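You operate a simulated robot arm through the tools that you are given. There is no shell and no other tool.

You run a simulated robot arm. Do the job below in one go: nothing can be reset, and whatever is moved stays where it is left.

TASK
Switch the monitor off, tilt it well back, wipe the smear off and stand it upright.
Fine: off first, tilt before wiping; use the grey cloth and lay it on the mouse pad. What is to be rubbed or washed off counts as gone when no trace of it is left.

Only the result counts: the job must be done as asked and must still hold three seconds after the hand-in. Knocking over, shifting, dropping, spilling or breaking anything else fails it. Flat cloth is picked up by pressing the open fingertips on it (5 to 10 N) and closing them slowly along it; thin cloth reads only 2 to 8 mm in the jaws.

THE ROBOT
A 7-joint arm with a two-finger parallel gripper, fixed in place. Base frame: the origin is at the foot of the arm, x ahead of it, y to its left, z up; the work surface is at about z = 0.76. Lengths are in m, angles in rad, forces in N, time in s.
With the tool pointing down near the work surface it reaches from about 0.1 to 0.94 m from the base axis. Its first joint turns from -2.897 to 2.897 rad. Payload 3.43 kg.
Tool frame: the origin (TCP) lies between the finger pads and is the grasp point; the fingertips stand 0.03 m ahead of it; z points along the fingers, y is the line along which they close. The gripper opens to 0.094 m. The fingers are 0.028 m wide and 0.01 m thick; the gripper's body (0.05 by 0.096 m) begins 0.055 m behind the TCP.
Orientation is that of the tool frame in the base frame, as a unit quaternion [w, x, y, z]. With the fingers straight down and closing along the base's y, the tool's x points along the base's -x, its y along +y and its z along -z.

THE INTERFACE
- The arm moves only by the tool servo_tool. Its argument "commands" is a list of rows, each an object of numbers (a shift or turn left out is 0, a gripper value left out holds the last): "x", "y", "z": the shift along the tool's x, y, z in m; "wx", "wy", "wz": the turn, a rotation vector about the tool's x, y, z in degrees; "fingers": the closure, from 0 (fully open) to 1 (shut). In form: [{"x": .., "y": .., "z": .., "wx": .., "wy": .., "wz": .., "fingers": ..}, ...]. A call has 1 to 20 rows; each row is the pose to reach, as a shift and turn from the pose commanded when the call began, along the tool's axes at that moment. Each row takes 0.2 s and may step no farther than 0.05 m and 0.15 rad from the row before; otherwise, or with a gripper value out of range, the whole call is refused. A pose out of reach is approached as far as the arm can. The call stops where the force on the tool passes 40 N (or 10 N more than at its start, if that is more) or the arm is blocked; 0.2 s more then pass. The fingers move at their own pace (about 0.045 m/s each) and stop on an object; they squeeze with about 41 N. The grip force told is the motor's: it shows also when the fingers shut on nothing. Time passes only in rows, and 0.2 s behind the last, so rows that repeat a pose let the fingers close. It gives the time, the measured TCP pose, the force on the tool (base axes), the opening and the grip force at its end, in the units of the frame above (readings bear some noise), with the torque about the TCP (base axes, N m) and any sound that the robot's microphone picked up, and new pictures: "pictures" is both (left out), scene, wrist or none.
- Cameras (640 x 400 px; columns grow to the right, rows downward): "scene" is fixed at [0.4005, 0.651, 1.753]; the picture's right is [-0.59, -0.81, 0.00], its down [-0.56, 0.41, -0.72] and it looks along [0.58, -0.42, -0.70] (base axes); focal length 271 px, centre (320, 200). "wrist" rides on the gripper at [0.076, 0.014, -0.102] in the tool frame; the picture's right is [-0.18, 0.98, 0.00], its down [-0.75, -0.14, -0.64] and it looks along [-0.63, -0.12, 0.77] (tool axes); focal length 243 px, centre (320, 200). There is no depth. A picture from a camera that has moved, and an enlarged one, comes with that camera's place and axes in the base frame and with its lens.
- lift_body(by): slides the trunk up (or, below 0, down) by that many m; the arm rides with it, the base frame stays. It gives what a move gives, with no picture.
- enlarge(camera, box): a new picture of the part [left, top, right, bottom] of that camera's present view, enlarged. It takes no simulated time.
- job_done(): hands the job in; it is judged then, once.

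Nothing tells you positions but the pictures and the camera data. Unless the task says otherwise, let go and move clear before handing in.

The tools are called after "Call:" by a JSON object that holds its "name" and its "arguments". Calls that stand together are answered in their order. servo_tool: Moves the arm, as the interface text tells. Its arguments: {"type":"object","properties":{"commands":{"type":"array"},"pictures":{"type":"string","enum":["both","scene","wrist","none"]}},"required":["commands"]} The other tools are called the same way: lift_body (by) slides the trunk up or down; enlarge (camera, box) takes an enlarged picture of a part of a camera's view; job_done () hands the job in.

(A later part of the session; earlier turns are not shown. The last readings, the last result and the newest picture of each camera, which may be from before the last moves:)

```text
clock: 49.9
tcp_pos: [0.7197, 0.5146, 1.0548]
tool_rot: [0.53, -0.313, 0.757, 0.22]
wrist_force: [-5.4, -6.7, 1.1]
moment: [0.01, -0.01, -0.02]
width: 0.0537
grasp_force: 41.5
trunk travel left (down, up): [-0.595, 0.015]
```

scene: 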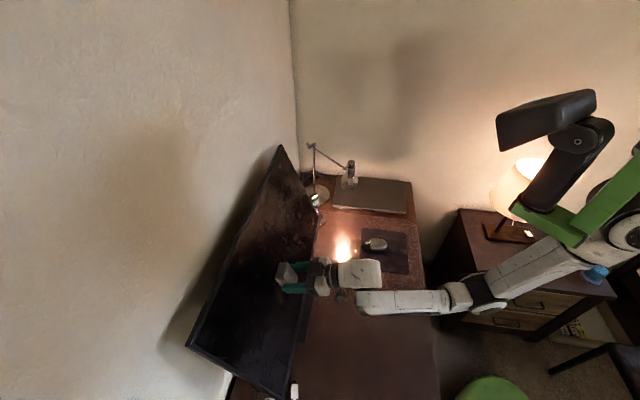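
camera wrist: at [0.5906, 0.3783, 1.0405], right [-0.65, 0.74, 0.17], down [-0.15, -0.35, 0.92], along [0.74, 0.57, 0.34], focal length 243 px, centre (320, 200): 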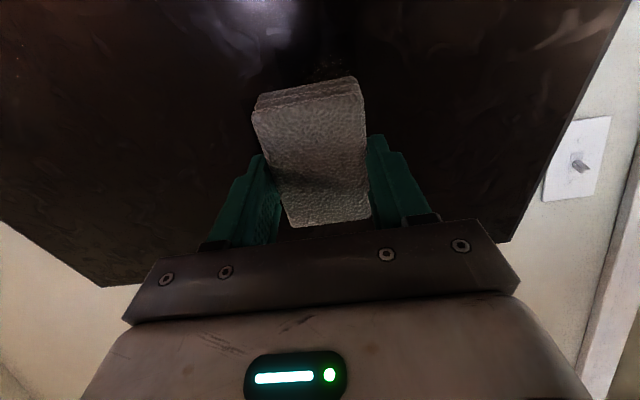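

Call:
{"name": "servo_tool", "arguments": {"commands": [{"y": 0.009, "fingers": 1}, {"y": 0.018}, {"y": 0.027}, {"y": 0.036}, {"y": 0.045}], "pictures": "scene"}}

Call:
{"name": "enlarge", "arguments": {"camera": "scene", "box": [220, 230, 340, 320]}}

```text
clock: 51.1
tcp_pos: [0.6891, 0.5461, 1.0562]
tool_rot: [0.531, -0.313, 0.756, 0.22]
wrist_force: [-9.9, -22.1, 8.0]
moment: [-0.1, -0.02, -0.25]
width: 0.0536
grasp_force: 41.0
trunk travel left (down, up): [-0.595, 0.015]
```

scene: 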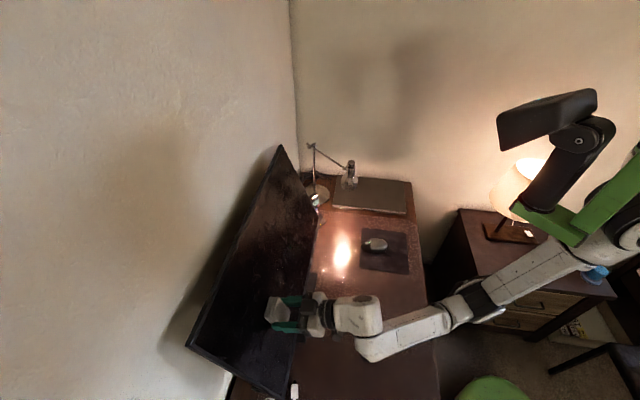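

```text
4.44 times, centred on (280, 275) of scene
camera zoom: at [0.4005, 0.651, 1.753], right [-0.59, -0.81, 0.0], down [-0.56, 0.41, -0.72], along [0.58, -0.42, -0.7], focal length 1202 px, centre (498, -133)
```

zoom: 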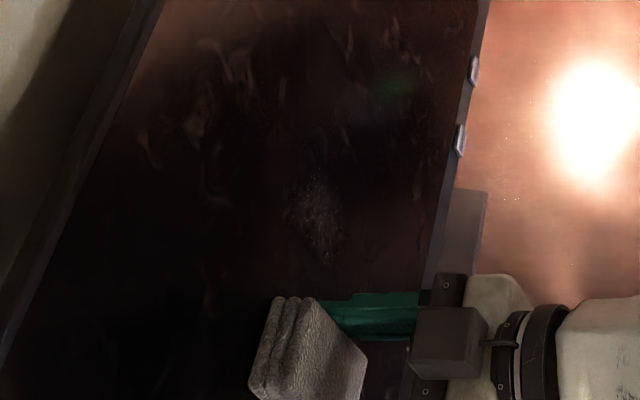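

The left part of the smear is gone; the right half still has specks because the pad lost pressure there (the panel is slightly yawed, about 1.7°). I'll wipe back to the right while feeding forward to hold the pressure.

Call:
{"name": "servo_tool", "arguments": {"commands": [{"y": -0.01, "z": -0.0006, "fingers": 1}, {"y": -0.02, "z": -0.0004}, {"y": -0.03, "z": -0.0001}, {"y": -0.04, "z": 0.0002}, {"y": -0.05, "z": 0.0005}, {"y": -0.06, "z": 0.0008}], "pictures": "none"}}

```text
clock: 52.5
tcp_pos: [0.7302, 0.5063, 1.056]
tool_rot: [0.531, -0.314, 0.756, 0.22]
wrist_force: [-19.8, -8.9, 6.4]
moment: [0.08, 0.11, 0.26]
width: 0.0535
grasp_force: 41.3
trunk travel left (down, up): [-0.595, 0.015]
```

Call:
{"name": "servo_tool", "arguments": {"commands": [{"y": -0.01, "z": 0.0}, {"y": -0.02, "z": 0.0001}, {"y": -0.03, "z": 0.0003}, {"y": -0.04, "z": 0.0005}, {"y": -0.05, "z": 0.0007}, {"y": -0.06, "z": 0.0009}], "pictures": "scene"}}

Call:
{"name": "enlarge", "arguments": {"camera": "scene", "box": [220, 230, 340, 320]}}

```text
clock: 53.7
tcp_pos: [0.7617, 0.4746, 1.0561]
tool_rot: [0.531, -0.314, 0.755, 0.221]
wrist_force: [-19.8, -14.1, 8.4]
moment: [-0.2, 0.18, -0.15]
width: 0.0534
grasp_force: 41.0
trunk travel left (down, up): [-0.595, 0.015]
stopped in row 5: the force on the tool passed its limit at 41 N (the readings are from after the stop); the commanded pose is now the measured one
```

scene: 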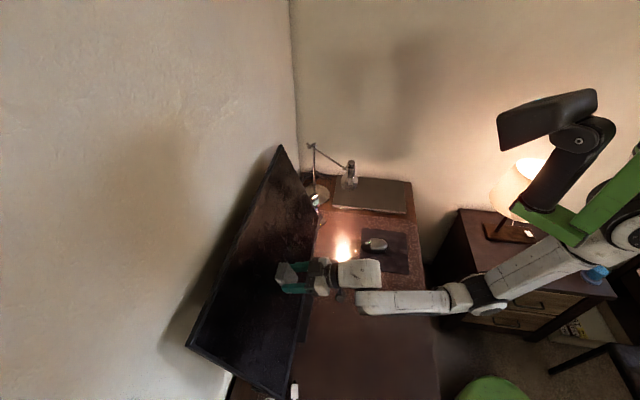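

```text
4.44 times, centred on (280, 275) of scene
camera zoom: at [0.4005, 0.651, 1.753], right [-0.59, -0.81, 0.0], down [-0.56, 0.41, -0.72], along [0.58, -0.42, -0.7], focal length 1202 px, centre (498, -133)
```

zoom: 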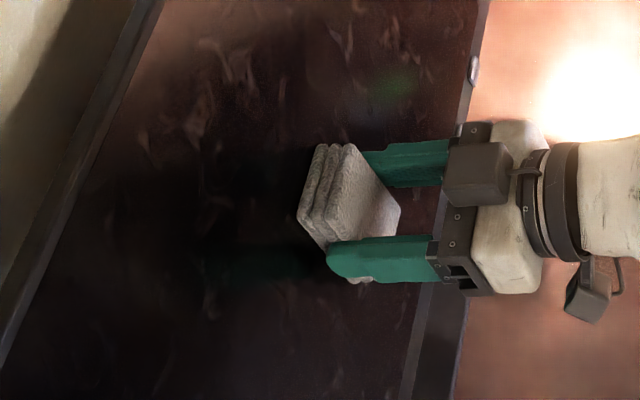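

Pressure rose too high there; I'll back off the screen to inspect what's left and check that the stand hasn't moved.

Call:
{"name": "servo_tool", "arguments": {"commands": [{"z": -0.005, "fingers": 1}, {"z": -0.03, "y": -0.03}, {"z": -0.05, "y": -0.07}], "pictures": "both"}}

Call:
{"name": "enlarge", "arguments": {"camera": "scene", "box": [220, 230, 340, 320]}}

Call:
{"name": "enlarge", "arguments": {"camera": "scene", "box": [240, 260, 320, 320]}}

Call:
{"name": "enlarge", "arguments": {"camera": "scene", "box": [180, 260, 360, 400]}}

Call:
{"name": "enlarge", "arguments": {"camera": "wrist", "box": [340, 0, 580, 150]}}

```text
clock: 54.5
tcp_pos: [0.78, 0.3944, 1.0705]
tool_rot: [0.529, -0.315, 0.756, 0.22]
wrist_force: [0.2, -0.4, -0.5]
moment: [-0.03, 0.0, -0.02]
width: 0.0534
grasp_force: 41.2
trunk travel left (down, up): [-0.595, 0.015]
camera wrist: at [0.6847, 0.3176, 1.0345], right [-0.65, 0.74, 0.17], down [-0.14, -0.34, 0.93], along [0.74, 0.58, 0.33], focal length 243 px, centre (320, 200)
```

scene: 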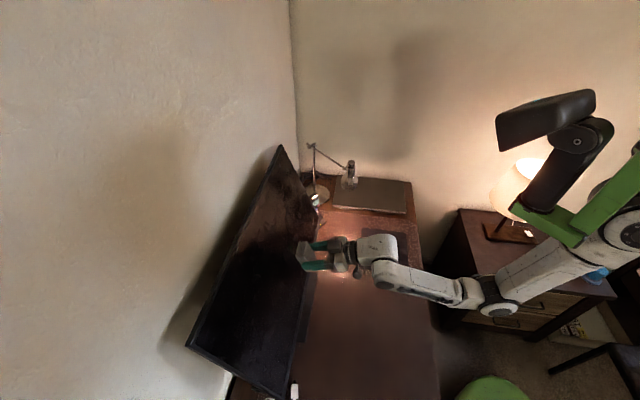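
wrist: 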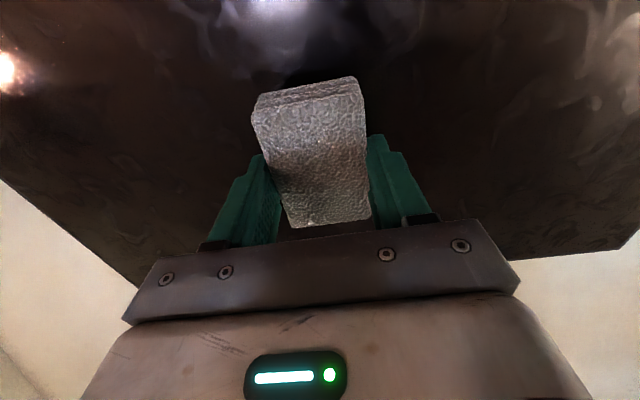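

```text
4.44 times, centred on (280, 275) of scene
camera zoom: at [0.4005, 0.651, 1.753], right [-0.59, -0.81, 0.0], down [-0.56, 0.41, -0.72], along [0.58, -0.42, -0.7], focal length 1202 px, centre (498, -133)
```

zoom: 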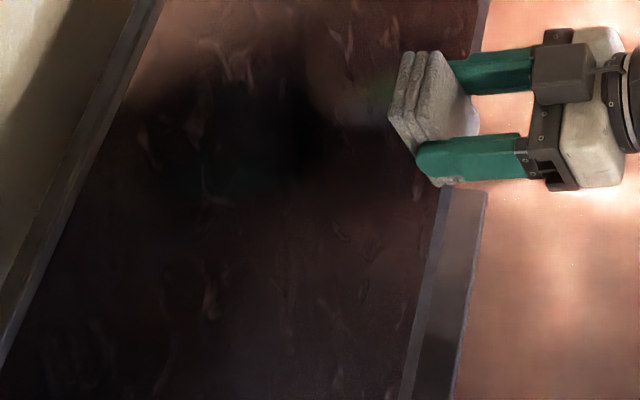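

```text
6.67 times, centred on (280, 290) of scene
camera zoom: at [0.4005, 0.651, 1.753], right [-0.59, -0.81, 0.0], down [-0.56, 0.41, -0.72], along [0.58, -0.42, -0.7], focal length 1804 px, centre (587, -400)
```

zoom: 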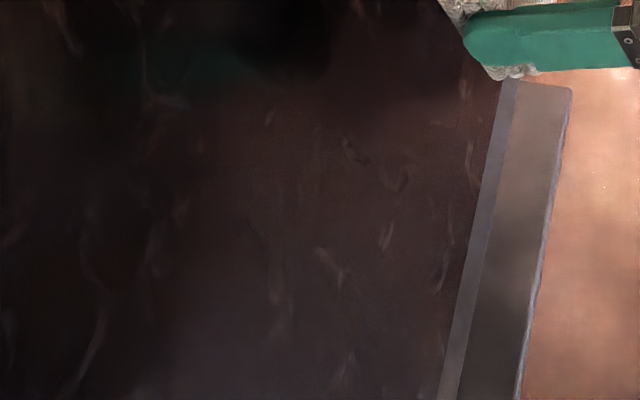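

```text
2.86 times, centred on (270, 330) of scene
camera zoom: at [0.4005, 0.651, 1.753], right [-0.59, -0.81, 0.0], down [-0.56, 0.41, -0.72], along [0.58, -0.42, -0.7], focal length 773 px, centre (463, -171)
```

zoom: 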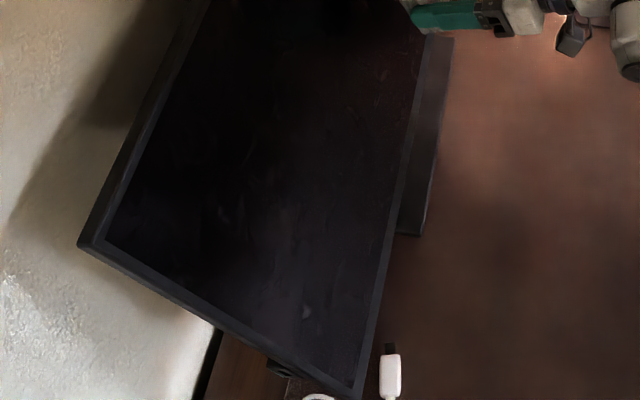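

```text
2.67 times, centred on (460, 75) of wrist
camera zoom: at [0.6847, 0.3176, 1.0345], right [-0.65, 0.74, 0.17], down [-0.14, -0.34, 0.93], along [0.74, 0.58, 0.33], focal length 647 px, centre (-53, 533)
```

zoom: 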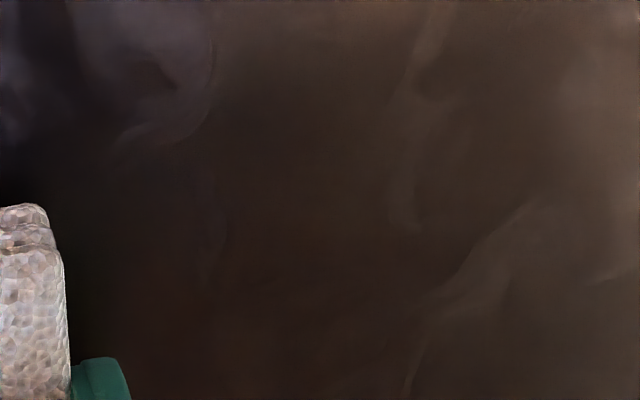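

The smear looks gone from here and the stand hasn't moved. I'll go back to the earlier observation pose to check closely for any faint traces.

Call:
{"name": "servo_tool", "arguments": {"commands": [{"x": -0.0155, "y": -0.006, "z": -0.0333, "wy": 5, "fingers": 1}, {"x": -0.0311, "y": -0.012, "z": -0.0667, "wy": 10}, {"x": -0.0466, "y": -0.018, "z": -0.1, "wy": 15}, {"x": -0.0622, "y": -0.024, "z": -0.1334, "wy": 20}, {"x": -0.0777, "y": -0.03, "z": -0.1667, "wy": 25}, {"x": -0.0777, "y": -0.03, "z": -0.1667, "wy": 25}], "pictures": "both"}}

Call:
{"name": "enlarge", "arguments": {"camera": "wrist", "box": [360, 0, 520, 100]}}

Call:
{"name": "enlarge", "arguments": {"camera": "wrist", "box": [340, 40, 500, 140]}}

Call:
{"name": "enlarge", "arguments": {"camera": "scene", "box": [250, 250, 314, 290]}}

Call:
{"name": "enlarge", "arguments": {"camera": "scene", "box": [250, 275, 314, 315]}}

```text
clock: 55.9
tcp_pos: [0.7079, 0.2786, 1.2023]
tool_rot: [0.354, -0.354, 0.853, 0.146]
wrist_force: [1.1, -0.4, -0.3]
moment: [0.03, -0.03, 0.01]
width: 0.0537
grasp_force: 40.4
trunk travel left (down, up): [-0.595, 0.015]
camera wrist: at [0.6089, 0.199, 1.2191], right [-0.6, 0.79, 0.13], down [0.16, -0.04, 0.99], along [0.78, 0.62, -0.1], focal length 243 px, centre (320, 200)
```

scene: 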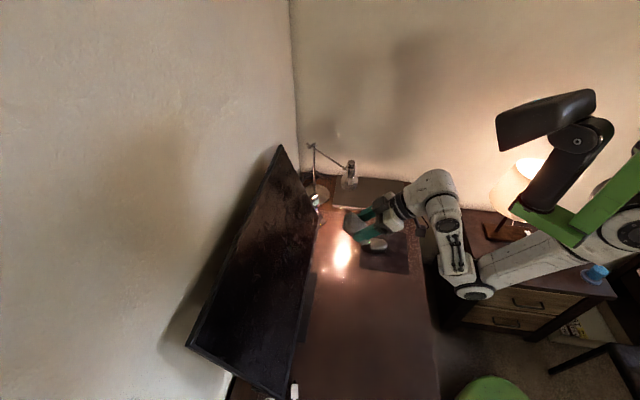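
wrist: 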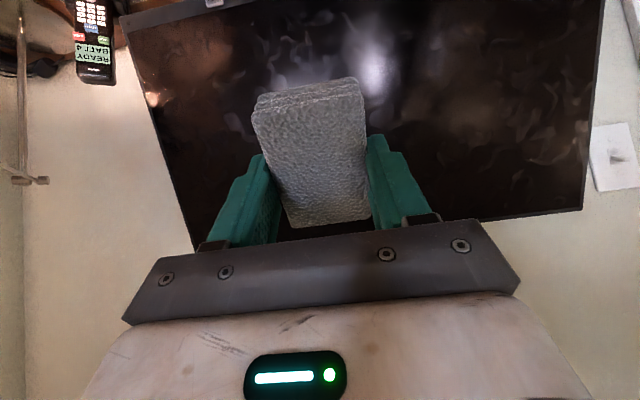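

```text
4.00 times, centred on (440, 50) of wrist
camera zoom: at [0.6089, 0.199, 1.2191], right [-0.6, 0.79, 0.13], down [0.16, -0.04, 0.99], along [0.78, 0.62, -0.1], focal length 970 px, centre (-160, 800)
```

zoom: 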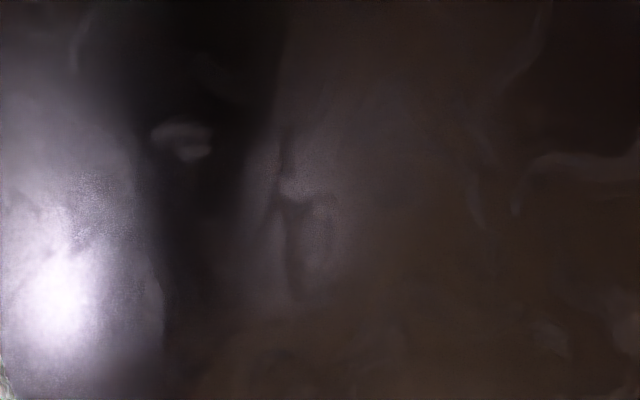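

```text
4.00 times, centred on (420, 90) of wrist
camera zoom: at [0.6089, 0.199, 1.2191], right [-0.6, 0.79, 0.13], down [0.16, -0.04, 0.99], along [0.78, 0.62, -0.1], focal length 970 px, centre (-80, 640)
```

zoom: 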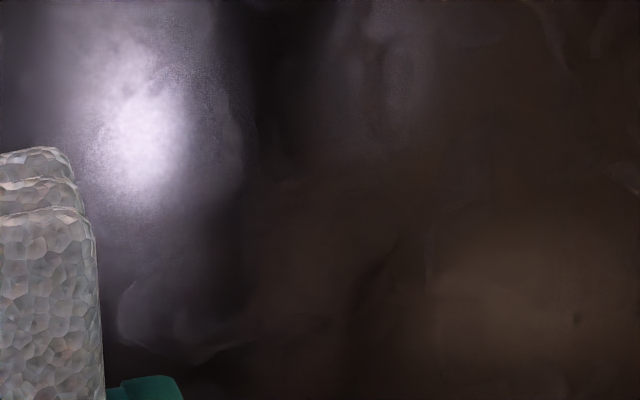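

```text
10.00 times, centred on (282, 270) of scene
camera zoom: at [0.4005, 0.651, 1.753], right [-0.59, -0.81, 0.0], down [-0.56, 0.41, -0.72], along [0.58, -0.42, -0.7], focal length 2706 px, centre (700, -500)
```

zoom: 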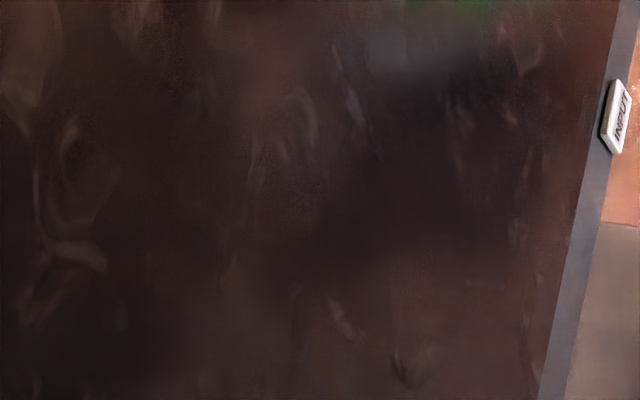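

```text
10.00 times, centred on (282, 295) of scene
camera zoom: at [0.4005, 0.651, 1.753], right [-0.59, -0.81, 0.0], down [-0.56, 0.41, -0.72], along [0.58, -0.42, -0.7], focal length 2706 px, centre (700, -750)
```

zoom: 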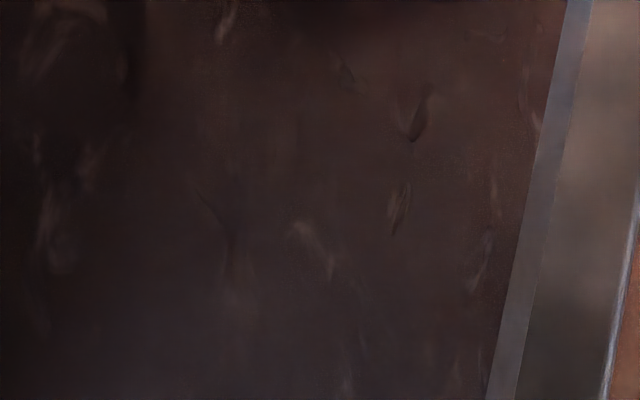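

No trace is visible, but the pad may have barely covered the smear's lower and upper ends, so I'll make extra passes slightly lower and higher to be sure.

Call:
{"name": "servo_tool", "arguments": {"commands": [{"x": 0.0028, "y": 0.0291, "z": 0.0305, "wy": -3.6, "fingers": 1}, {"x": 0.0056, "y": 0.0582, "z": 0.0609, "wy": -7.2}, {"x": 0.0084, "y": 0.0873, "z": 0.0914, "wy": -10.8}, {"x": 0.0113, "y": 0.1163, "z": 0.1218, "wy": -14.4}, {"x": 0.0141, "y": 0.1454, "z": 0.1523, "wy": -18}, {"x": 0.0169, "y": 0.1745, "z": 0.1827, "wy": -21.6}, {"x": 0.0197, "y": 0.2036, "z": 0.2132, "wy": -25.2}, {"x": 0.0197, "y": 0.2036, "z": 0.2132, "wy": -25.2}], "pictures": "scene"}}

```text
clock: 57.7
tcp_pos: [0.6623, 0.5196, 1.0382]
tool_rot: [0.531, -0.314, 0.755, 0.222]
wrist_force: [-1.0, -0.5, 0.4]
moment: [-0.03, 0.05, -0.06]
width: 0.0539
grasp_force: 40.5
trunk travel left (down, up): [-0.595, 0.015]
```

scene: 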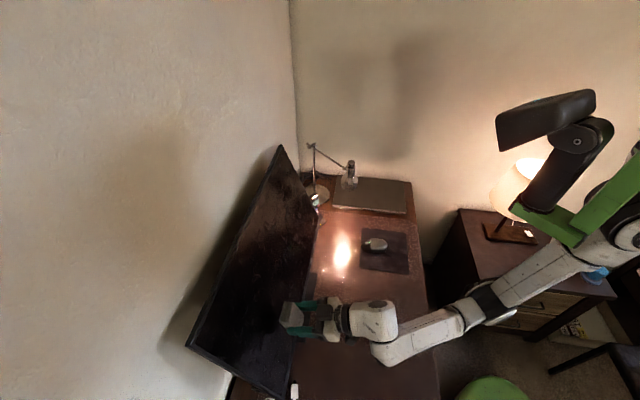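

Call:
{"name": "servo_tool", "arguments": {"commands": [{"z": 0.015, "fingers": 1}, {"z": 0.023}, {"z": 0.0245}, {"z": 0.0255}, {"z": 0.0265}], "pictures": "none"}}

```text
clock: 58.9
tcp_pos: [0.6791, 0.5354, 1.0289]
tool_rot: [0.532, -0.314, 0.755, 0.221]
wrist_force: [-0.2, -0.3, 0.1]
moment: [0.01, 0.0, 0.01]
width: 0.0538
grasp_force: 41.4
trunk travel left (down, up): [-0.595, 0.015]
```

Call:
{"name": "servo_tool", "arguments": {"commands": [{"z": 0.0007, "fingers": 1}, {"z": 0.0014}, {"z": 0.0021}], "pictures": "none"}}

```text
clock: 59.7
tcp_pos: [0.681, 0.5366, 1.0285]
tool_rot: [0.532, -0.314, 0.755, 0.222]
wrist_force: [1.1, -0.7, -0.6]
moment: [0.03, -0.02, 0.02]
width: 0.0535
grasp_force: 41.5
trunk travel left (down, up): [-0.595, 0.015]
```

Call:
{"name": "servo_tool", "arguments": {"commands": [{"z": 0.0007, "fingers": 1}, {"z": 0.0014}], "pictures": "none"}}

```text
clock: 60.3
tcp_pos: [0.6807, 0.5381, 1.0267]
tool_rot: [0.532, -0.313, 0.755, 0.221]
wrist_force: [-5.1, -5.9, 2.2]
moment: [-0.15, 0.08, -0.09]
width: 0.0535
grasp_force: 40.8
trunk travel left (down, up): [-0.595, 0.015]
```

Call:
{"name": "servo_tool", "arguments": {"commands": [{"y": -0.012, "z": 0.0002, "fingers": 1}, {"y": -0.024, "z": 0.0003}, {"y": -0.036, "z": 0.0004}, {"y": -0.048, "z": 0.0005}, {"y": -0.06, "z": 0.0006}, {"y": -0.072, "z": 0.0007}], "pictures": "none"}}

```text
clock: 61.7
tcp_pos: [0.7326, 0.4884, 1.0286]
tool_rot: [0.531, -0.314, 0.755, 0.221]
wrist_force: [-9.8, -4.0, 3.5]
moment: [0.05, 0.01, 0.11]
width: 0.0535
grasp_force: 40.8
trunk travel left (down, up): [-0.595, 0.015]
```

Call:
{"name": "servo_tool", "arguments": {"commands": [{"y": -0.012, "z": 0.0001, "fingers": 1}, {"y": -0.024, "z": 0.0002}, {"y": -0.036, "z": 0.0003}, {"y": -0.048, "z": 0.0003}, {"y": -0.06, "z": 0.0004}], "pictures": "none"}}

```text
clock: 62.9
tcp_pos: [0.7739, 0.4471, 1.0282]
tool_rot: [0.532, -0.315, 0.754, 0.222]
wrist_force: [-24.6, -10.5, 9.8]
moment: [-0.02, 0.22, 0.12]
width: 0.0535
grasp_force: 41.1
trunk travel left (down, up): [-0.595, 0.015]
```

Call:
{"name": "servo_tool", "arguments": {"commands": [{"y": 0.0, "z": -0.0008, "fingers": 1}, {"y": 0.012, "z": -0.0008}, {"y": 0.024, "z": -0.0009}, {"y": 0.036, "z": -0.0009}, {"y": 0.048, "z": -0.001}, {"y": 0.06, "z": -0.001}, {"y": 0.072, "z": -0.001}], "pictures": "none"}}

```text
clock: 64.5
tcp_pos: [0.7248, 0.4947, 1.0279]
tool_rot: [0.532, -0.314, 0.755, 0.222]
wrist_force: [-6.5, -13.8, 4.6]
moment: [-0.12, -0.12, -0.41]
width: 0.0534
grasp_force: 40.9
trunk travel left (down, up): [-0.595, 0.015]
```

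Call:
{"name": "servo_tool", "arguments": {"commands": [{"y": 0.012, "z": -0.0002, "fingers": 1}, {"y": 0.024, "z": -0.0003}, {"y": 0.036, "z": -0.0004}, {"y": 0.048, "z": -0.0005}, {"y": 0.06, "z": -0.0006}], "pictures": "none"}}

```text
clock: 65.7
tcp_pos: [0.681, 0.5388, 1.0278]
tool_rot: [0.532, -0.313, 0.755, 0.221]
wrist_force: [0.8, -0.7, -0.7]
moment: [0.02, 0.02, -0.03]
width: 0.0536
grasp_force: 40.8
trunk travel left (down, up): [-0.595, 0.015]
```

Call:
{"name": "servo_tool", "arguments": {"commands": [{"z": -0.004, "fingers": 1}, {"z": -0.004, "x": -0.03}, {"z": -0.004, "x": -0.062}, {"z": -0.002, "x": -0.062}, {"z": -0.001, "x": -0.062}, {"z": 0.0, "x": -0.062}], "pictures": "none"}}

```text
clock: 67.1
tcp_pos: [0.6963, 0.5541, 1.0858]
tool_rot: [0.532, -0.312, 0.756, 0.22]
wrist_force: [-1.2, -1.2, -0.1]
moment: [-0.02, -0.04, -0.1]
width: 0.0536
grasp_force: 40.7
trunk travel left (down, up): [-0.595, 0.015]
```

Call:
{"name": "servo_tool", "arguments": {"commands": [{"z": 0.0006, "fingers": 1}, {"z": 0.0012}], "pictures": "none"}}

```text
clock: 67.7
tcp_pos: [0.6957, 0.5538, 1.0861]
tool_rot: [0.532, -0.314, 0.755, 0.222]
wrist_force: [-9.8, -10.2, 2.4]
moment: [-0.1, 0.04, -0.08]
width: 0.0535
grasp_force: 41.0
trunk travel left (down, up): [-0.595, 0.015]
```

Call:
{"name": "servo_tool", "arguments": {"commands": [{"y": -0.012, "z": 0.0, "fingers": 1}, {"y": -0.024, "z": 0.0001}, {"y": -0.036, "z": 0.0001}, {"y": -0.048, "z": 0.0002}, {"y": -0.06, "z": 0.0002}, {"y": -0.072, "z": 0.0002}], "pictures": "none"}}

```text
clock: 69.1
tcp_pos: [0.7491, 0.5013, 1.0865]
tool_rot: [0.532, -0.313, 0.755, 0.221]
wrist_force: [-12.0, -6.9, 4.6]
moment: [0.11, 0.04, 0.2]
width: 0.0537
grasp_force: 40.6
trunk travel left (down, up): [-0.595, 0.015]
```

Call:
{"name": "servo_tool", "arguments": {"commands": [{"y": -0.012, "z": 0.0, "fingers": 1}, {"y": -0.024, "z": 0.0}, {"y": -0.036, "z": 0.0}, {"y": -0.048, "z": -0.0001}, {"y": -0.056, "z": -0.0001}, {"y": -0.044, "z": -0.0001}, {"y": -0.032, "z": -0.0001}, {"y": -0.02, "z": 0.0}, {"y": -0.008, "z": 0.0}], "pictures": "none"}}

```text
clock: 71.1
tcp_pos: [0.753, 0.4974, 1.0867]
tool_rot: [0.531, -0.313, 0.755, 0.221]
wrist_force: [-3.0, -7.4, 1.5]
moment: [-0.02, -0.03, -0.17]
width: 0.0536
grasp_force: 41.0
trunk travel left (down, up): [-0.595, 0.015]
```

Call:
{"name": "servo_tool", "arguments": {"commands": [{"x": 0.012, "z": 0.0003, "fingers": 1}, {"x": 0.024, "z": 0.0003}, {"x": 0.036, "z": 0.0003}, {"x": 0.048, "z": 0.0003}, {"x": 0.06, "z": 0.0003}], "pictures": "none"}}

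```text
clock: 72.3
tcp_pos: [0.7371, 0.4828, 1.0286]
tool_rot: [0.531, -0.313, 0.755, 0.221]
wrist_force: [-8.1, -6.9, 9.3]
moment: [0.14, -0.15, -0.08]
width: 0.0536
grasp_force: 41.1
trunk travel left (down, up): [-0.595, 0.015]
```

Call:
{"name": "servo_tool", "arguments": {"commands": [{"y": 0.012, "fingers": 1}, {"y": 0.024}, {"y": 0.036}, {"y": 0.045}, {"x": -0.012, "y": 0.045}, {"x": -0.024, "y": 0.045}, {"x": -0.036, "y": 0.045}, {"x": -0.048, "y": 0.045}, {"x": -0.06, "y": 0.045}], "pictures": "none"}}

```text
clock: 74.3
tcp_pos: [0.7222, 0.5299, 1.0864]
tool_rot: [0.532, -0.314, 0.755, 0.222]
wrist_force: [-21.7, -22.4, 1.2]
moment: [-0.49, 0.48, -0.06]
width: 0.0537
grasp_force: 40.8
trunk travel left (down, up): [-0.595, 0.015]
```

Good coverage. Now I'll back off to the inspection pose and check the screen again.

Call:
{"name": "servo_tool", "arguments": {"commands": [{"z": -0.004, "fingers": 1}, {"z": -0.04}, {"z": -0.08}, {"x": -0.01, "y": -0.033, "z": -0.11, "wy": 5}, {"x": -0.02, "y": -0.066, "z": -0.13, "wy": 10}, {"x": -0.03, "y": -0.1, "z": -0.15, "wy": 15}, {"x": -0.04, "y": -0.133, "z": -0.17, "wy": 20}, {"x": -0.05, "y": -0.165, "z": -0.19, "wy": 25}, {"x": -0.05, "y": -0.165, "z": -0.19, "wy": 25}], "pictures": "both"}}

Call:
{"name": "enlarge", "arguments": {"camera": "wrist", "box": [360, 0, 520, 100]}}

Call:
{"name": "enlarge", "arguments": {"camera": "wrist", "box": [400, 20, 560, 120]}}

Call:
{"name": "enlarge", "arguments": {"camera": "scene", "box": [240, 240, 320, 320]}}

Call:
{"name": "enlarge", "arguments": {"camera": "scene", "box": [180, 260, 360, 400]}}

```text
clock: 76.3
tcp_pos: [0.7254, 0.2991, 1.1975]
tool_rot: [0.354, -0.354, 0.853, 0.148]
wrist_force: [0.7, 0.0, -0.1]
moment: [-0.01, -0.01, 0.01]
width: 0.0536
grasp_force: 40.9
trunk travel left (down, up): [-0.595, 0.015]
camera wrist: at [0.6261, 0.2199, 1.2161], right [-0.61, 0.78, 0.13], down [0.15, -0.05, 0.99], along [0.78, 0.62, -0.09], focal length 243 px, centre (320, 200)
```

scene: 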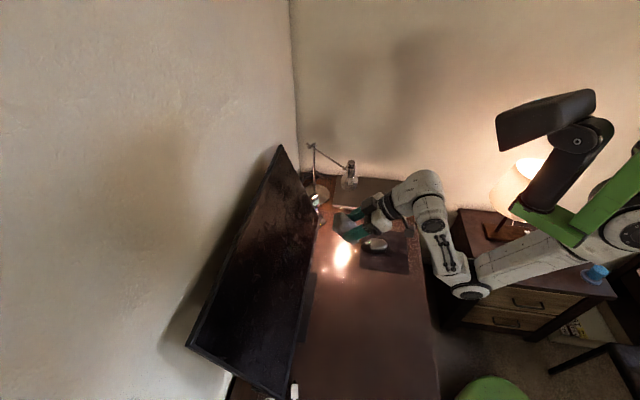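
wrist: 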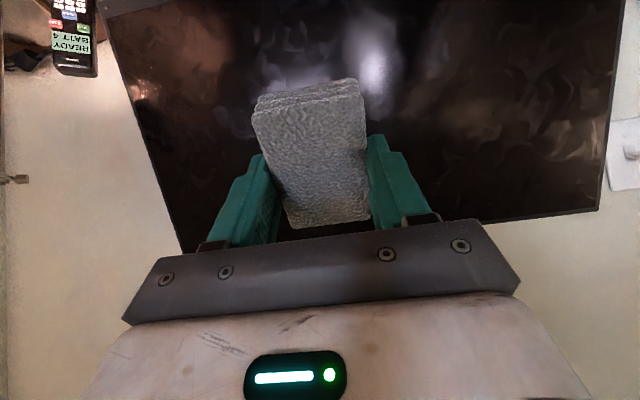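

```text
4.00 times, centred on (440, 50) of wrist
camera zoom: at [0.6261, 0.2199, 1.2161], right [-0.61, 0.78, 0.13], down [0.15, -0.05, 0.99], along [0.78, 0.62, -0.09], focal length 970 px, centre (-160, 800)
```

zoom: 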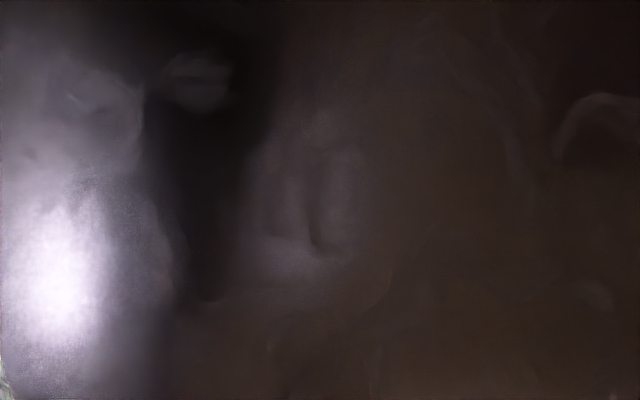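

```text
4.00 times, centred on (480, 70) of wrist
camera zoom: at [0.6261, 0.2199, 1.2161], right [-0.61, 0.78, 0.13], down [0.15, -0.05, 0.99], along [0.78, 0.62, -0.09], focal length 970 px, centre (-320, 720)
```

zoom: 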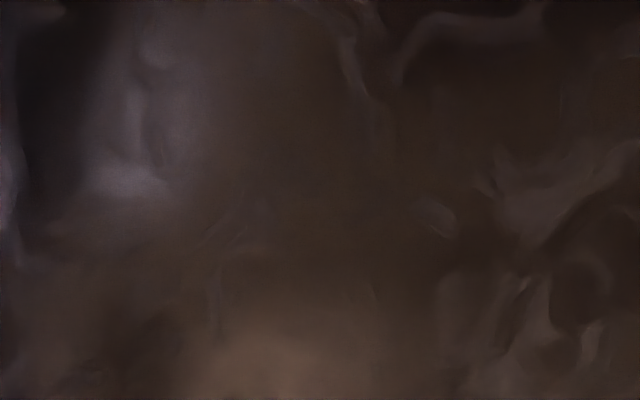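

```text
5.00 times, centred on (280, 280) of scene
camera zoom: at [0.4005, 0.651, 1.753], right [-0.59, -0.81, 0.0], down [-0.56, 0.41, -0.72], along [0.58, -0.42, -0.7], focal length 1353 px, centre (520, -200)
```

zoom: 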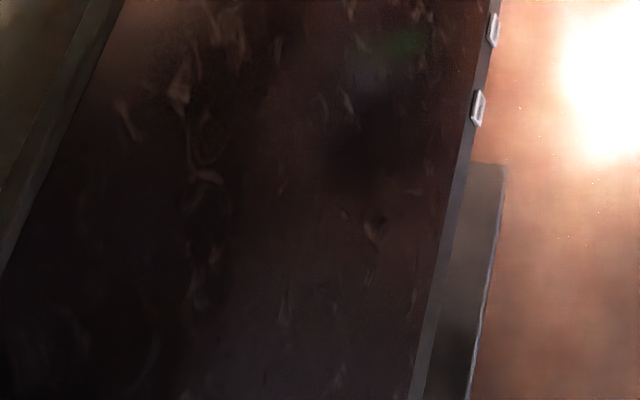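

```text
2.86 times, centred on (270, 330) of scene
camera zoom: at [0.4005, 0.651, 1.753], right [-0.59, -0.81, 0.0], down [-0.56, 0.41, -0.72], along [0.58, -0.42, -0.7], focal length 773 px, centre (463, -171)
```

zoom: 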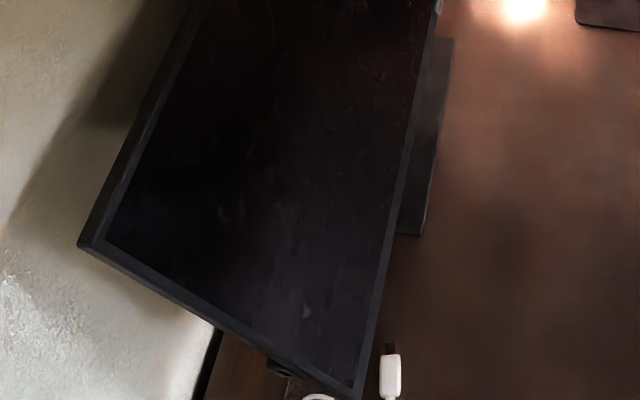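

No trace of the smear remains in either camera. Next I carry the cloth over to the mouse pad, aiming for the free area between the mouse and the pad's near-left corner.

Call:
{"name": "servo_tool", "arguments": {"commands": [{"x": 0.0373, "y": -0.0236, "z": -0.0024, "wy": 5.63, "fingers": 1}, {"x": 0.0746, "y": -0.0472, "z": -0.0048, "wy": 11.25}, {"x": 0.1119, "y": -0.0707, "z": -0.0071, "wy": 16.9}, {"x": 0.1492, "y": -0.0943, "z": -0.0095, "wy": 22.5}, {"x": 0.1864, "y": -0.1179, "z": -0.0119, "wy": 28.1}, {"x": 0.2237, "y": -0.1415, "z": -0.0143, "wy": 33.75}, {"x": 0.261, "y": -0.165, "z": -0.0166, "wy": 39.4}, {"x": 0.2983, "y": -0.1886, "z": -0.019, "wy": 45}, {"x": 0.2983, "y": -0.1886, "z": -0.019, "wy": 45}], "pictures": "both"}}

```text
clock: 78.3
tcp_pos: [0.6988, 0.008, 1.0]
tool_rot: [0.001, -0.384, 0.923, 0.002]
wrist_force: [-1.2, -0.4, 0.1]
moment: [-0.02, 0.01, -0.01]
width: 0.0535
grasp_force: 40.7
trunk travel left (down, up): [-0.595, 0.015]
camera wrist: at [0.6346, -0.0361, 1.1023], right [-0.57, 0.82, 0.0], down [0.63, 0.43, 0.64], along [0.53, 0.37, -0.76], focal length 243 px, centre (320, 200)
```

scene: 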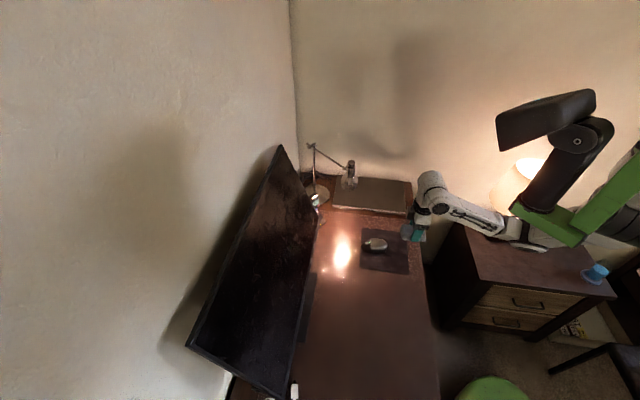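
wrist: 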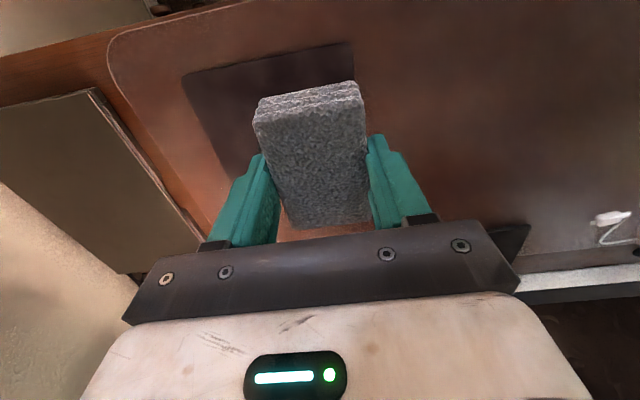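

Call:
{"name": "enlarge", "arguments": {"camera": "scene", "box": [340, 215, 436, 275]}}

```text
6.67 times, centred on (388, 245) of scene
camera zoom: at [0.4005, 0.651, 1.753], right [-0.59, -0.81, 0.0], down [-0.56, 0.41, -0.72], along [0.58, -0.42, -0.7], focal length 1804 px, centre (-133, -100)
```

zoom: 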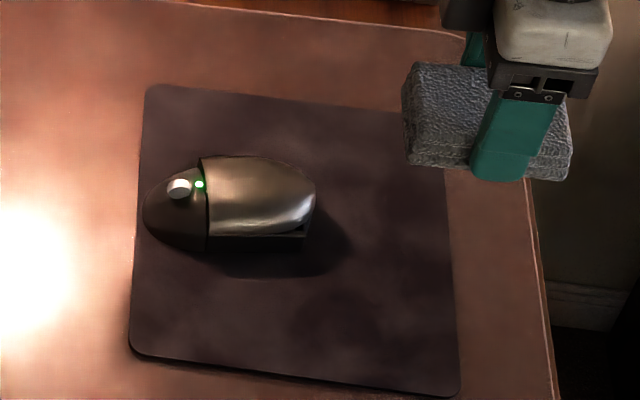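

The pad spans n 0.476–0.676, u 0.455–0.673 with the mouse occupying u>0.545, n>0.56. I'll lower the cloth into the free area centred at n=0.53, u=0.498.

Call:
{"name": "servo_tool", "arguments": {"commands": [{"x": -0.01, "y": -0.003, "z": 0.045, "fingers": 1}, {"x": -0.02, "y": -0.006, "z": 0.09}, {"x": -0.03, "y": -0.0095, "z": 0.135}, {"x": -0.03, "y": -0.0095, "z": 0.165}, {"x": -0.03, "y": -0.0095, "z": 0.18}], "pictures": "both"}}

Call:
{"name": "enlarge", "arguments": {"camera": "scene", "box": [340, 215, 436, 275]}}

Call:
{"name": "enlarge", "arguments": {"camera": "wrist", "box": [160, 20, 480, 220]}}

```text
clock: 79.5
tcp_pos: [0.7295, 0.0241, 0.8168]
tool_rot: [0.002, -0.384, 0.923, 0.001]
wrist_force: [0.0, 0.0, 0.0]
moment: [0.0, 0.03, -0.03]
width: 0.0534
grasp_force: 41.0
trunk travel left (down, up): [-0.595, 0.015]
camera wrist: at [0.6655, -0.0196, 0.9198], right [-0.57, 0.82, 0.0], down [0.63, 0.43, 0.65], along [0.53, 0.37, -0.76], focal length 243 px, centre (320, 200)
```

scene: 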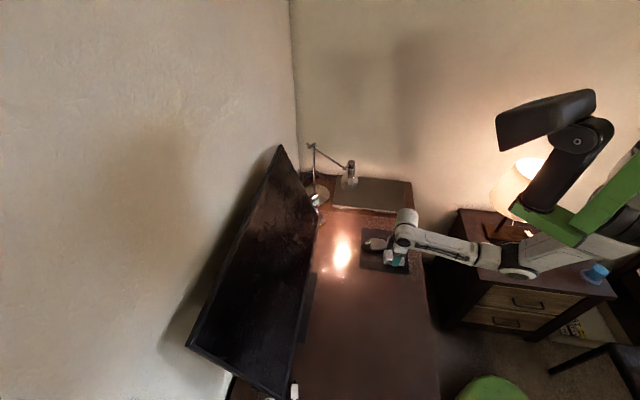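
wrist: 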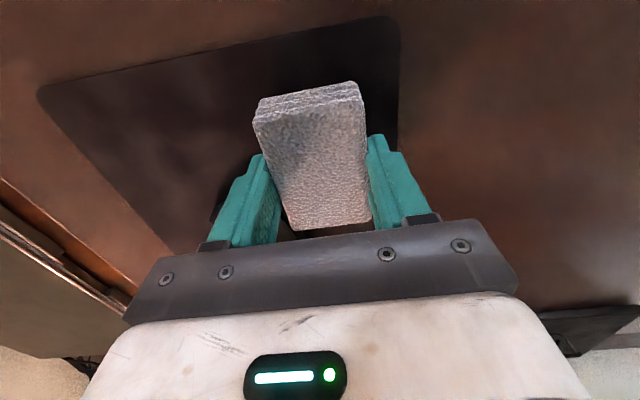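

```text
6.67 times, centred on (388, 245) of scene
camera zoom: at [0.4005, 0.651, 1.753], right [-0.59, -0.81, 0.0], down [-0.56, 0.41, -0.72], along [0.58, -0.42, -0.7], focal length 1804 px, centre (-133, -100)
```

zoom: 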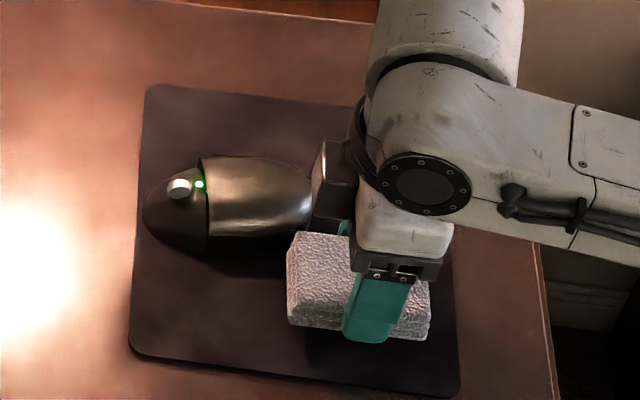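

```text
2.00 times, centred on (320, 120) of wrist
camera zoom: at [0.6655, -0.0196, 0.9198], right [-0.57, 0.82, 0.0], down [0.63, 0.43, 0.65], along [0.53, 0.37, -0.76], focal length 485 px, centre (320, 360)
```

zoom: 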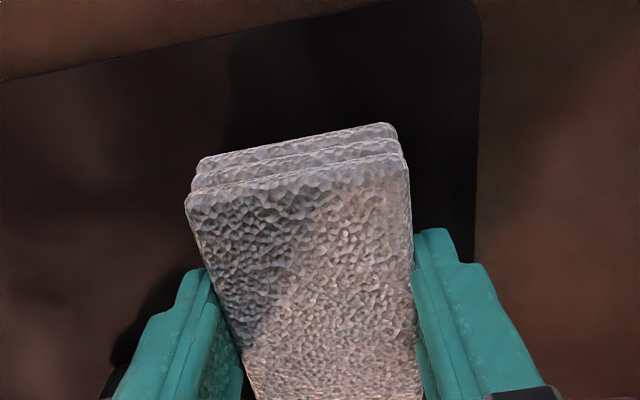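

Call:
{"name": "servo_tool", "arguments": {"commands": [{"z": 0.004, "fingers": 1}, {"z": 0.007}, {"z": 0.009}], "pictures": "none"}}

```text
clock: 80.3
tcp_pos: [0.7296, 0.0237, 0.8081]
tool_rot: [0.002, -0.383, 0.924, 0.002]
wrist_force: [0.0, -0.5, -0.4]
moment: [0.02, -0.02, -0.01]
width: 0.0536
grasp_force: 41.0
trunk travel left (down, up): [-0.595, 0.015]
```

Call:
{"name": "servo_tool", "arguments": {"commands": [{"z": 0.001, "fingers": 1}, {"z": 0.002}, {"z": 0.003}], "pictures": "none"}}

```text
clock: 81.1
tcp_pos: [0.7288, 0.0223, 0.806]
tool_rot: [0.002, -0.384, 0.923, 0.002]
wrist_force: [-0.5, -1.1, -0.7]
moment: [-0.02, -0.03, 0.02]
width: 0.0538
grasp_force: 41.3
trunk travel left (down, up): [-0.595, 0.015]
```

Call:
{"name": "servo_tool", "arguments": {"commands": [{"z": 0.001, "fingers": 1}, {"z": 0.002}], "pictures": "none"}}

```text
clock: 81.7
tcp_pos: [0.7299, 0.022, 0.8048]
tool_rot: [0.002, -0.384, 0.923, 0.001]
wrist_force: [-1.0, -0.6, -0.5]
moment: [-0.01, 0.01, 0.02]
width: 0.0535
grasp_force: 41.6
trunk travel left (down, up): [-0.595, 0.015]
```

Call:
{"name": "servo_tool", "arguments": {"commands": [{"z": 0.0008, "fingers": 1}, {"z": 0.0016}], "pictures": "scene"}}

Call:
{"name": "enlarge", "arguments": {"camera": "scene", "box": [340, 215, 436, 275]}}

```text
clock: 82.3
tcp_pos: [0.7285, 0.0231, 0.8026]
tool_rot: [0.001, -0.384, 0.924, 0.001]
wrist_force: [-0.2, 1.3, 2.4]
moment: [-0.04, 0.06, -0.03]
width: 0.0536
grasp_force: 41.4
trunk travel left (down, up): [-0.595, 0.015]
```

scene: 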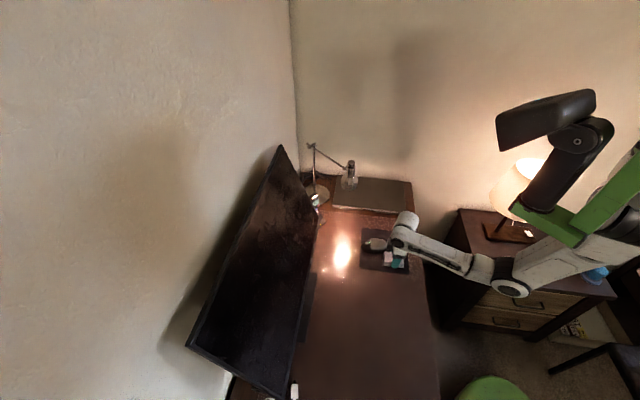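

```text
6.67 times, centred on (388, 245) of scene
camera zoom: at [0.4005, 0.651, 1.753], right [-0.59, -0.81, 0.0], down [-0.56, 0.41, -0.72], along [0.58, -0.42, -0.7], focal length 1804 px, centre (-133, -100)
```

zoom: 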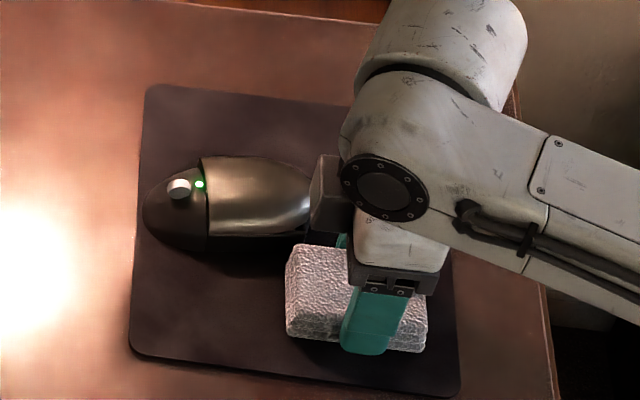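

Light contact with the pad (2.4 N). I'll open the fingers just enough to free the cloth without reaching the mouse, then rise straight up.

Call:
{"name": "servo_tool", "arguments": {"commands": [{"fingers": 0.4}, {"fingers": 0.33}, {"fingers": 0.28}, {"fingers": 0.28}], "pictures": "none"}}

Call:
{"name": "servo_tool", "arguments": {"commands": [{"z": -0.01, "fingers": 0.28}, {"z": -0.03}, {"z": -0.07}, {"z": -0.12}, {"z": -0.17}, {"z": -0.2}], "pictures": "both"}}

Call:
{"name": "enlarge", "arguments": {"camera": "scene", "box": [340, 215, 436, 275]}}

```text
clock: 83.3
tcp_pos: [0.7296, 0.0223, 0.8036]
tool_rot: [0.003, -0.384, 0.923, 0.001]
wrist_force: [-0.9, -0.9, -0.4]
moment: [-0.02, -0.02, 0.0]
width: 0.0679
grasp_force: 0.0
trunk travel left (down, up): [-0.595, 0.015]
```

```text
clock: 84.7
tcp_pos: [0.7286, 0.0232, 1.0048]
tool_rot: [0.001, -0.383, 0.924, 0.0]
wrist_force: [-0.4, 1.1, 0.2]
moment: [-0.03, 0.01, 0.0]
width: 0.0677
grasp_force: 0.0
out of reach, approached as far as the arm can: row 5
trunk travel left (down, up): [-0.595, 0.015]
camera wrist: at [0.6647, -0.0209, 1.107], right [-0.57, 0.82, 0.0], down [0.63, 0.43, 0.64], along [0.53, 0.37, -0.76], focal length 243 px, centre (320, 200)
```

scene: 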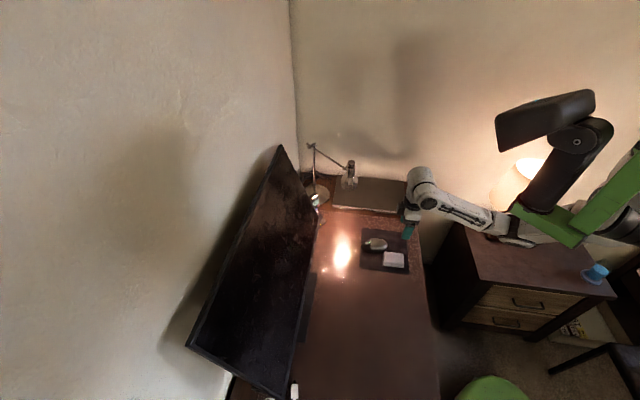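
wrist: 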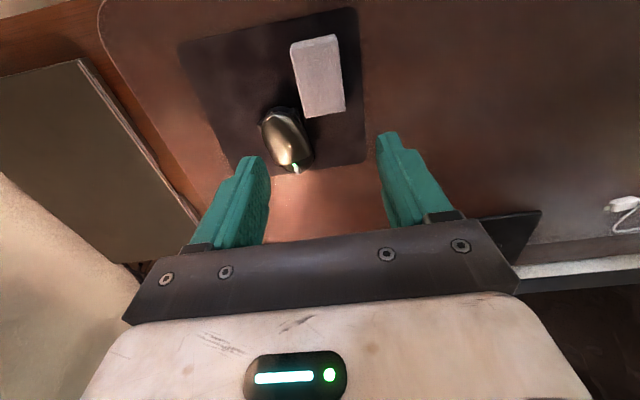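

```text
6.67 times, centred on (388, 245) of scene
camera zoom: at [0.4005, 0.651, 1.753], right [-0.59, -0.81, 0.0], down [-0.56, 0.41, -0.72], along [0.58, -0.42, -0.7], focal length 1804 px, centre (-133, -100)
```

zoom: 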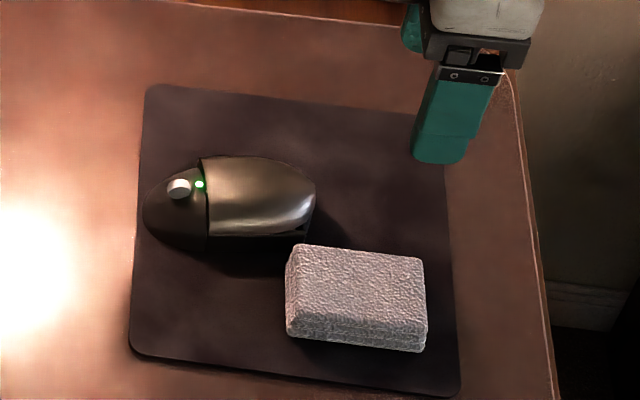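

The cloth lies fully on the mouse pad, and the mouse is untouched. Now to stand the monitor up: I'll push its bottom bezel backward at the centre (away from the buttons) so the top comes forward. First I move to a pose in front of the lower bezel.

Call:
{"name": "servo_tool", "arguments": {"commands": [{"x": -0.0298, "y": 0.0301, "z": 0.0025, "wy": -5.63, "fingers": 1}, {"x": -0.0596, "y": 0.0603, "z": 0.005, "wy": -11.25}, {"x": -0.0894, "y": 0.0904, "z": 0.0075, "wy": -16.9}, {"x": -0.1192, "y": 0.1205, "z": 0.01, "wy": -22.5}, {"x": -0.149, "y": 0.1506, "z": 0.0125, "wy": -28.1}, {"x": -0.1788, "y": 0.1808, "z": 0.015, "wy": -33.75}, {"x": -0.2086, "y": 0.2109, "z": 0.0175, "wy": -39.4}, {"x": -0.2384, "y": 0.241, "z": 0.02, "wy": -45}, {"x": -0.2384, "y": 0.241, "z": 0.02, "wy": -45}], "pictures": "both"}}

Call:
{"name": "enlarge", "arguments": {"camera": "wrist", "box": [160, 20, 480, 220]}}

```text
clock: 86.7
tcp_pos: [0.7278, 0.3632, 0.9831]
tool_rot: [0.356, -0.354, 0.852, 0.148]
wrist_force: [0.6, -0.4, 0.2]
moment: [-0.01, 0.02, 0.05]
width: 0.0003
grasp_force: 33.2
trunk travel left (down, up): [-0.595, 0.015]
camera wrist: at [0.6288, 0.2833, 1.0016], right [-0.61, 0.79, 0.13], down [0.15, -0.05, 0.99], along [0.78, 0.62, -0.09], focal length 243 px, centre (320, 200)
```

scene: 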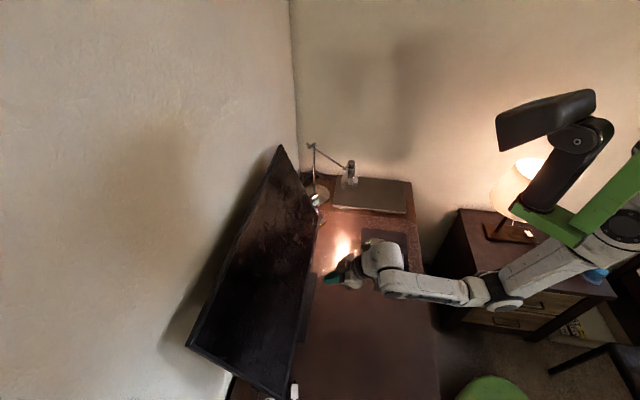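
wrist: 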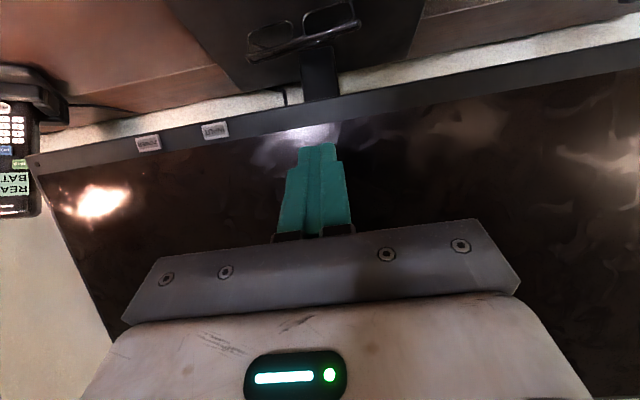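

```text
2.00 times, centred on (320, 120) of wrist
camera zoom: at [0.6288, 0.2833, 1.0016], right [-0.61, 0.79, 0.13], down [0.15, -0.05, 0.99], along [0.78, 0.62, -0.09], focal length 485 px, centre (320, 360)
```

zoom: 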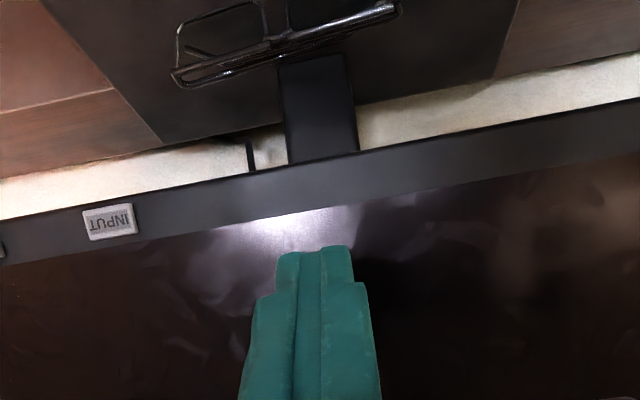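

Call:
{"name": "servo_tool", "arguments": {"commands": [{"x": 0.002, "z": 0.03, "fingers": 1}, {"x": 0.004, "z": 0.06}, {"x": 0.0053, "z": 0.0804}], "pictures": "both"}}

Call:
{"name": "enlarge", "arguments": {"camera": "wrist", "box": [200, 60, 440, 210]}}

```text
clock: 87.5
tcp_pos: [0.7652, 0.3993, 0.9241]
tool_rot: [0.355, -0.354, 0.853, 0.147]
wrist_force: [-0.3, 0.3, -0.2]
moment: [0.03, 0.02, 0.01]
width: 0.0
grasp_force: 33.1
trunk travel left (down, up): [-0.595, 0.015]
camera wrist: at [0.6651, 0.3199, 0.9412], right [-0.6, 0.79, 0.13], down [0.15, -0.05, 0.99], along [0.78, 0.62, -0.09], focal length 243 px, centre (320, 200)
```

scene: 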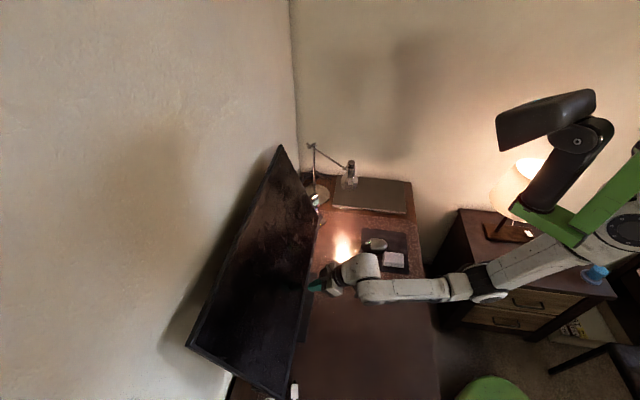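
wrist: 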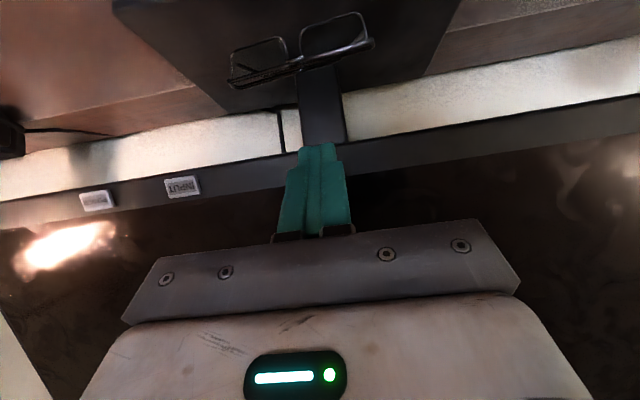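

```text
2.67 times, centred on (320, 135) of wrist
camera zoom: at [0.6651, 0.3199, 0.9412], right [-0.6, 0.79, 0.13], down [0.15, -0.05, 0.99], along [0.78, 0.62, -0.09], focal length 647 px, centre (320, 373)
```

zoom: 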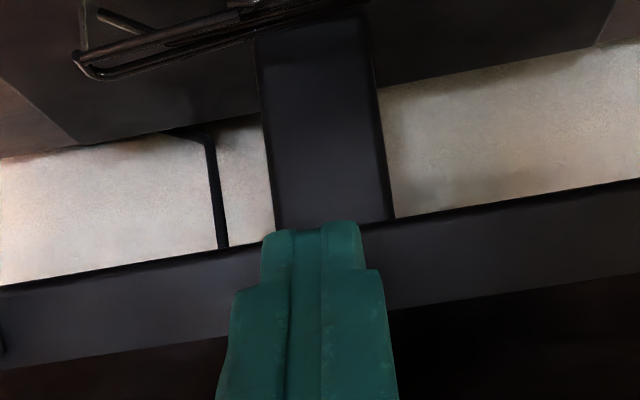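

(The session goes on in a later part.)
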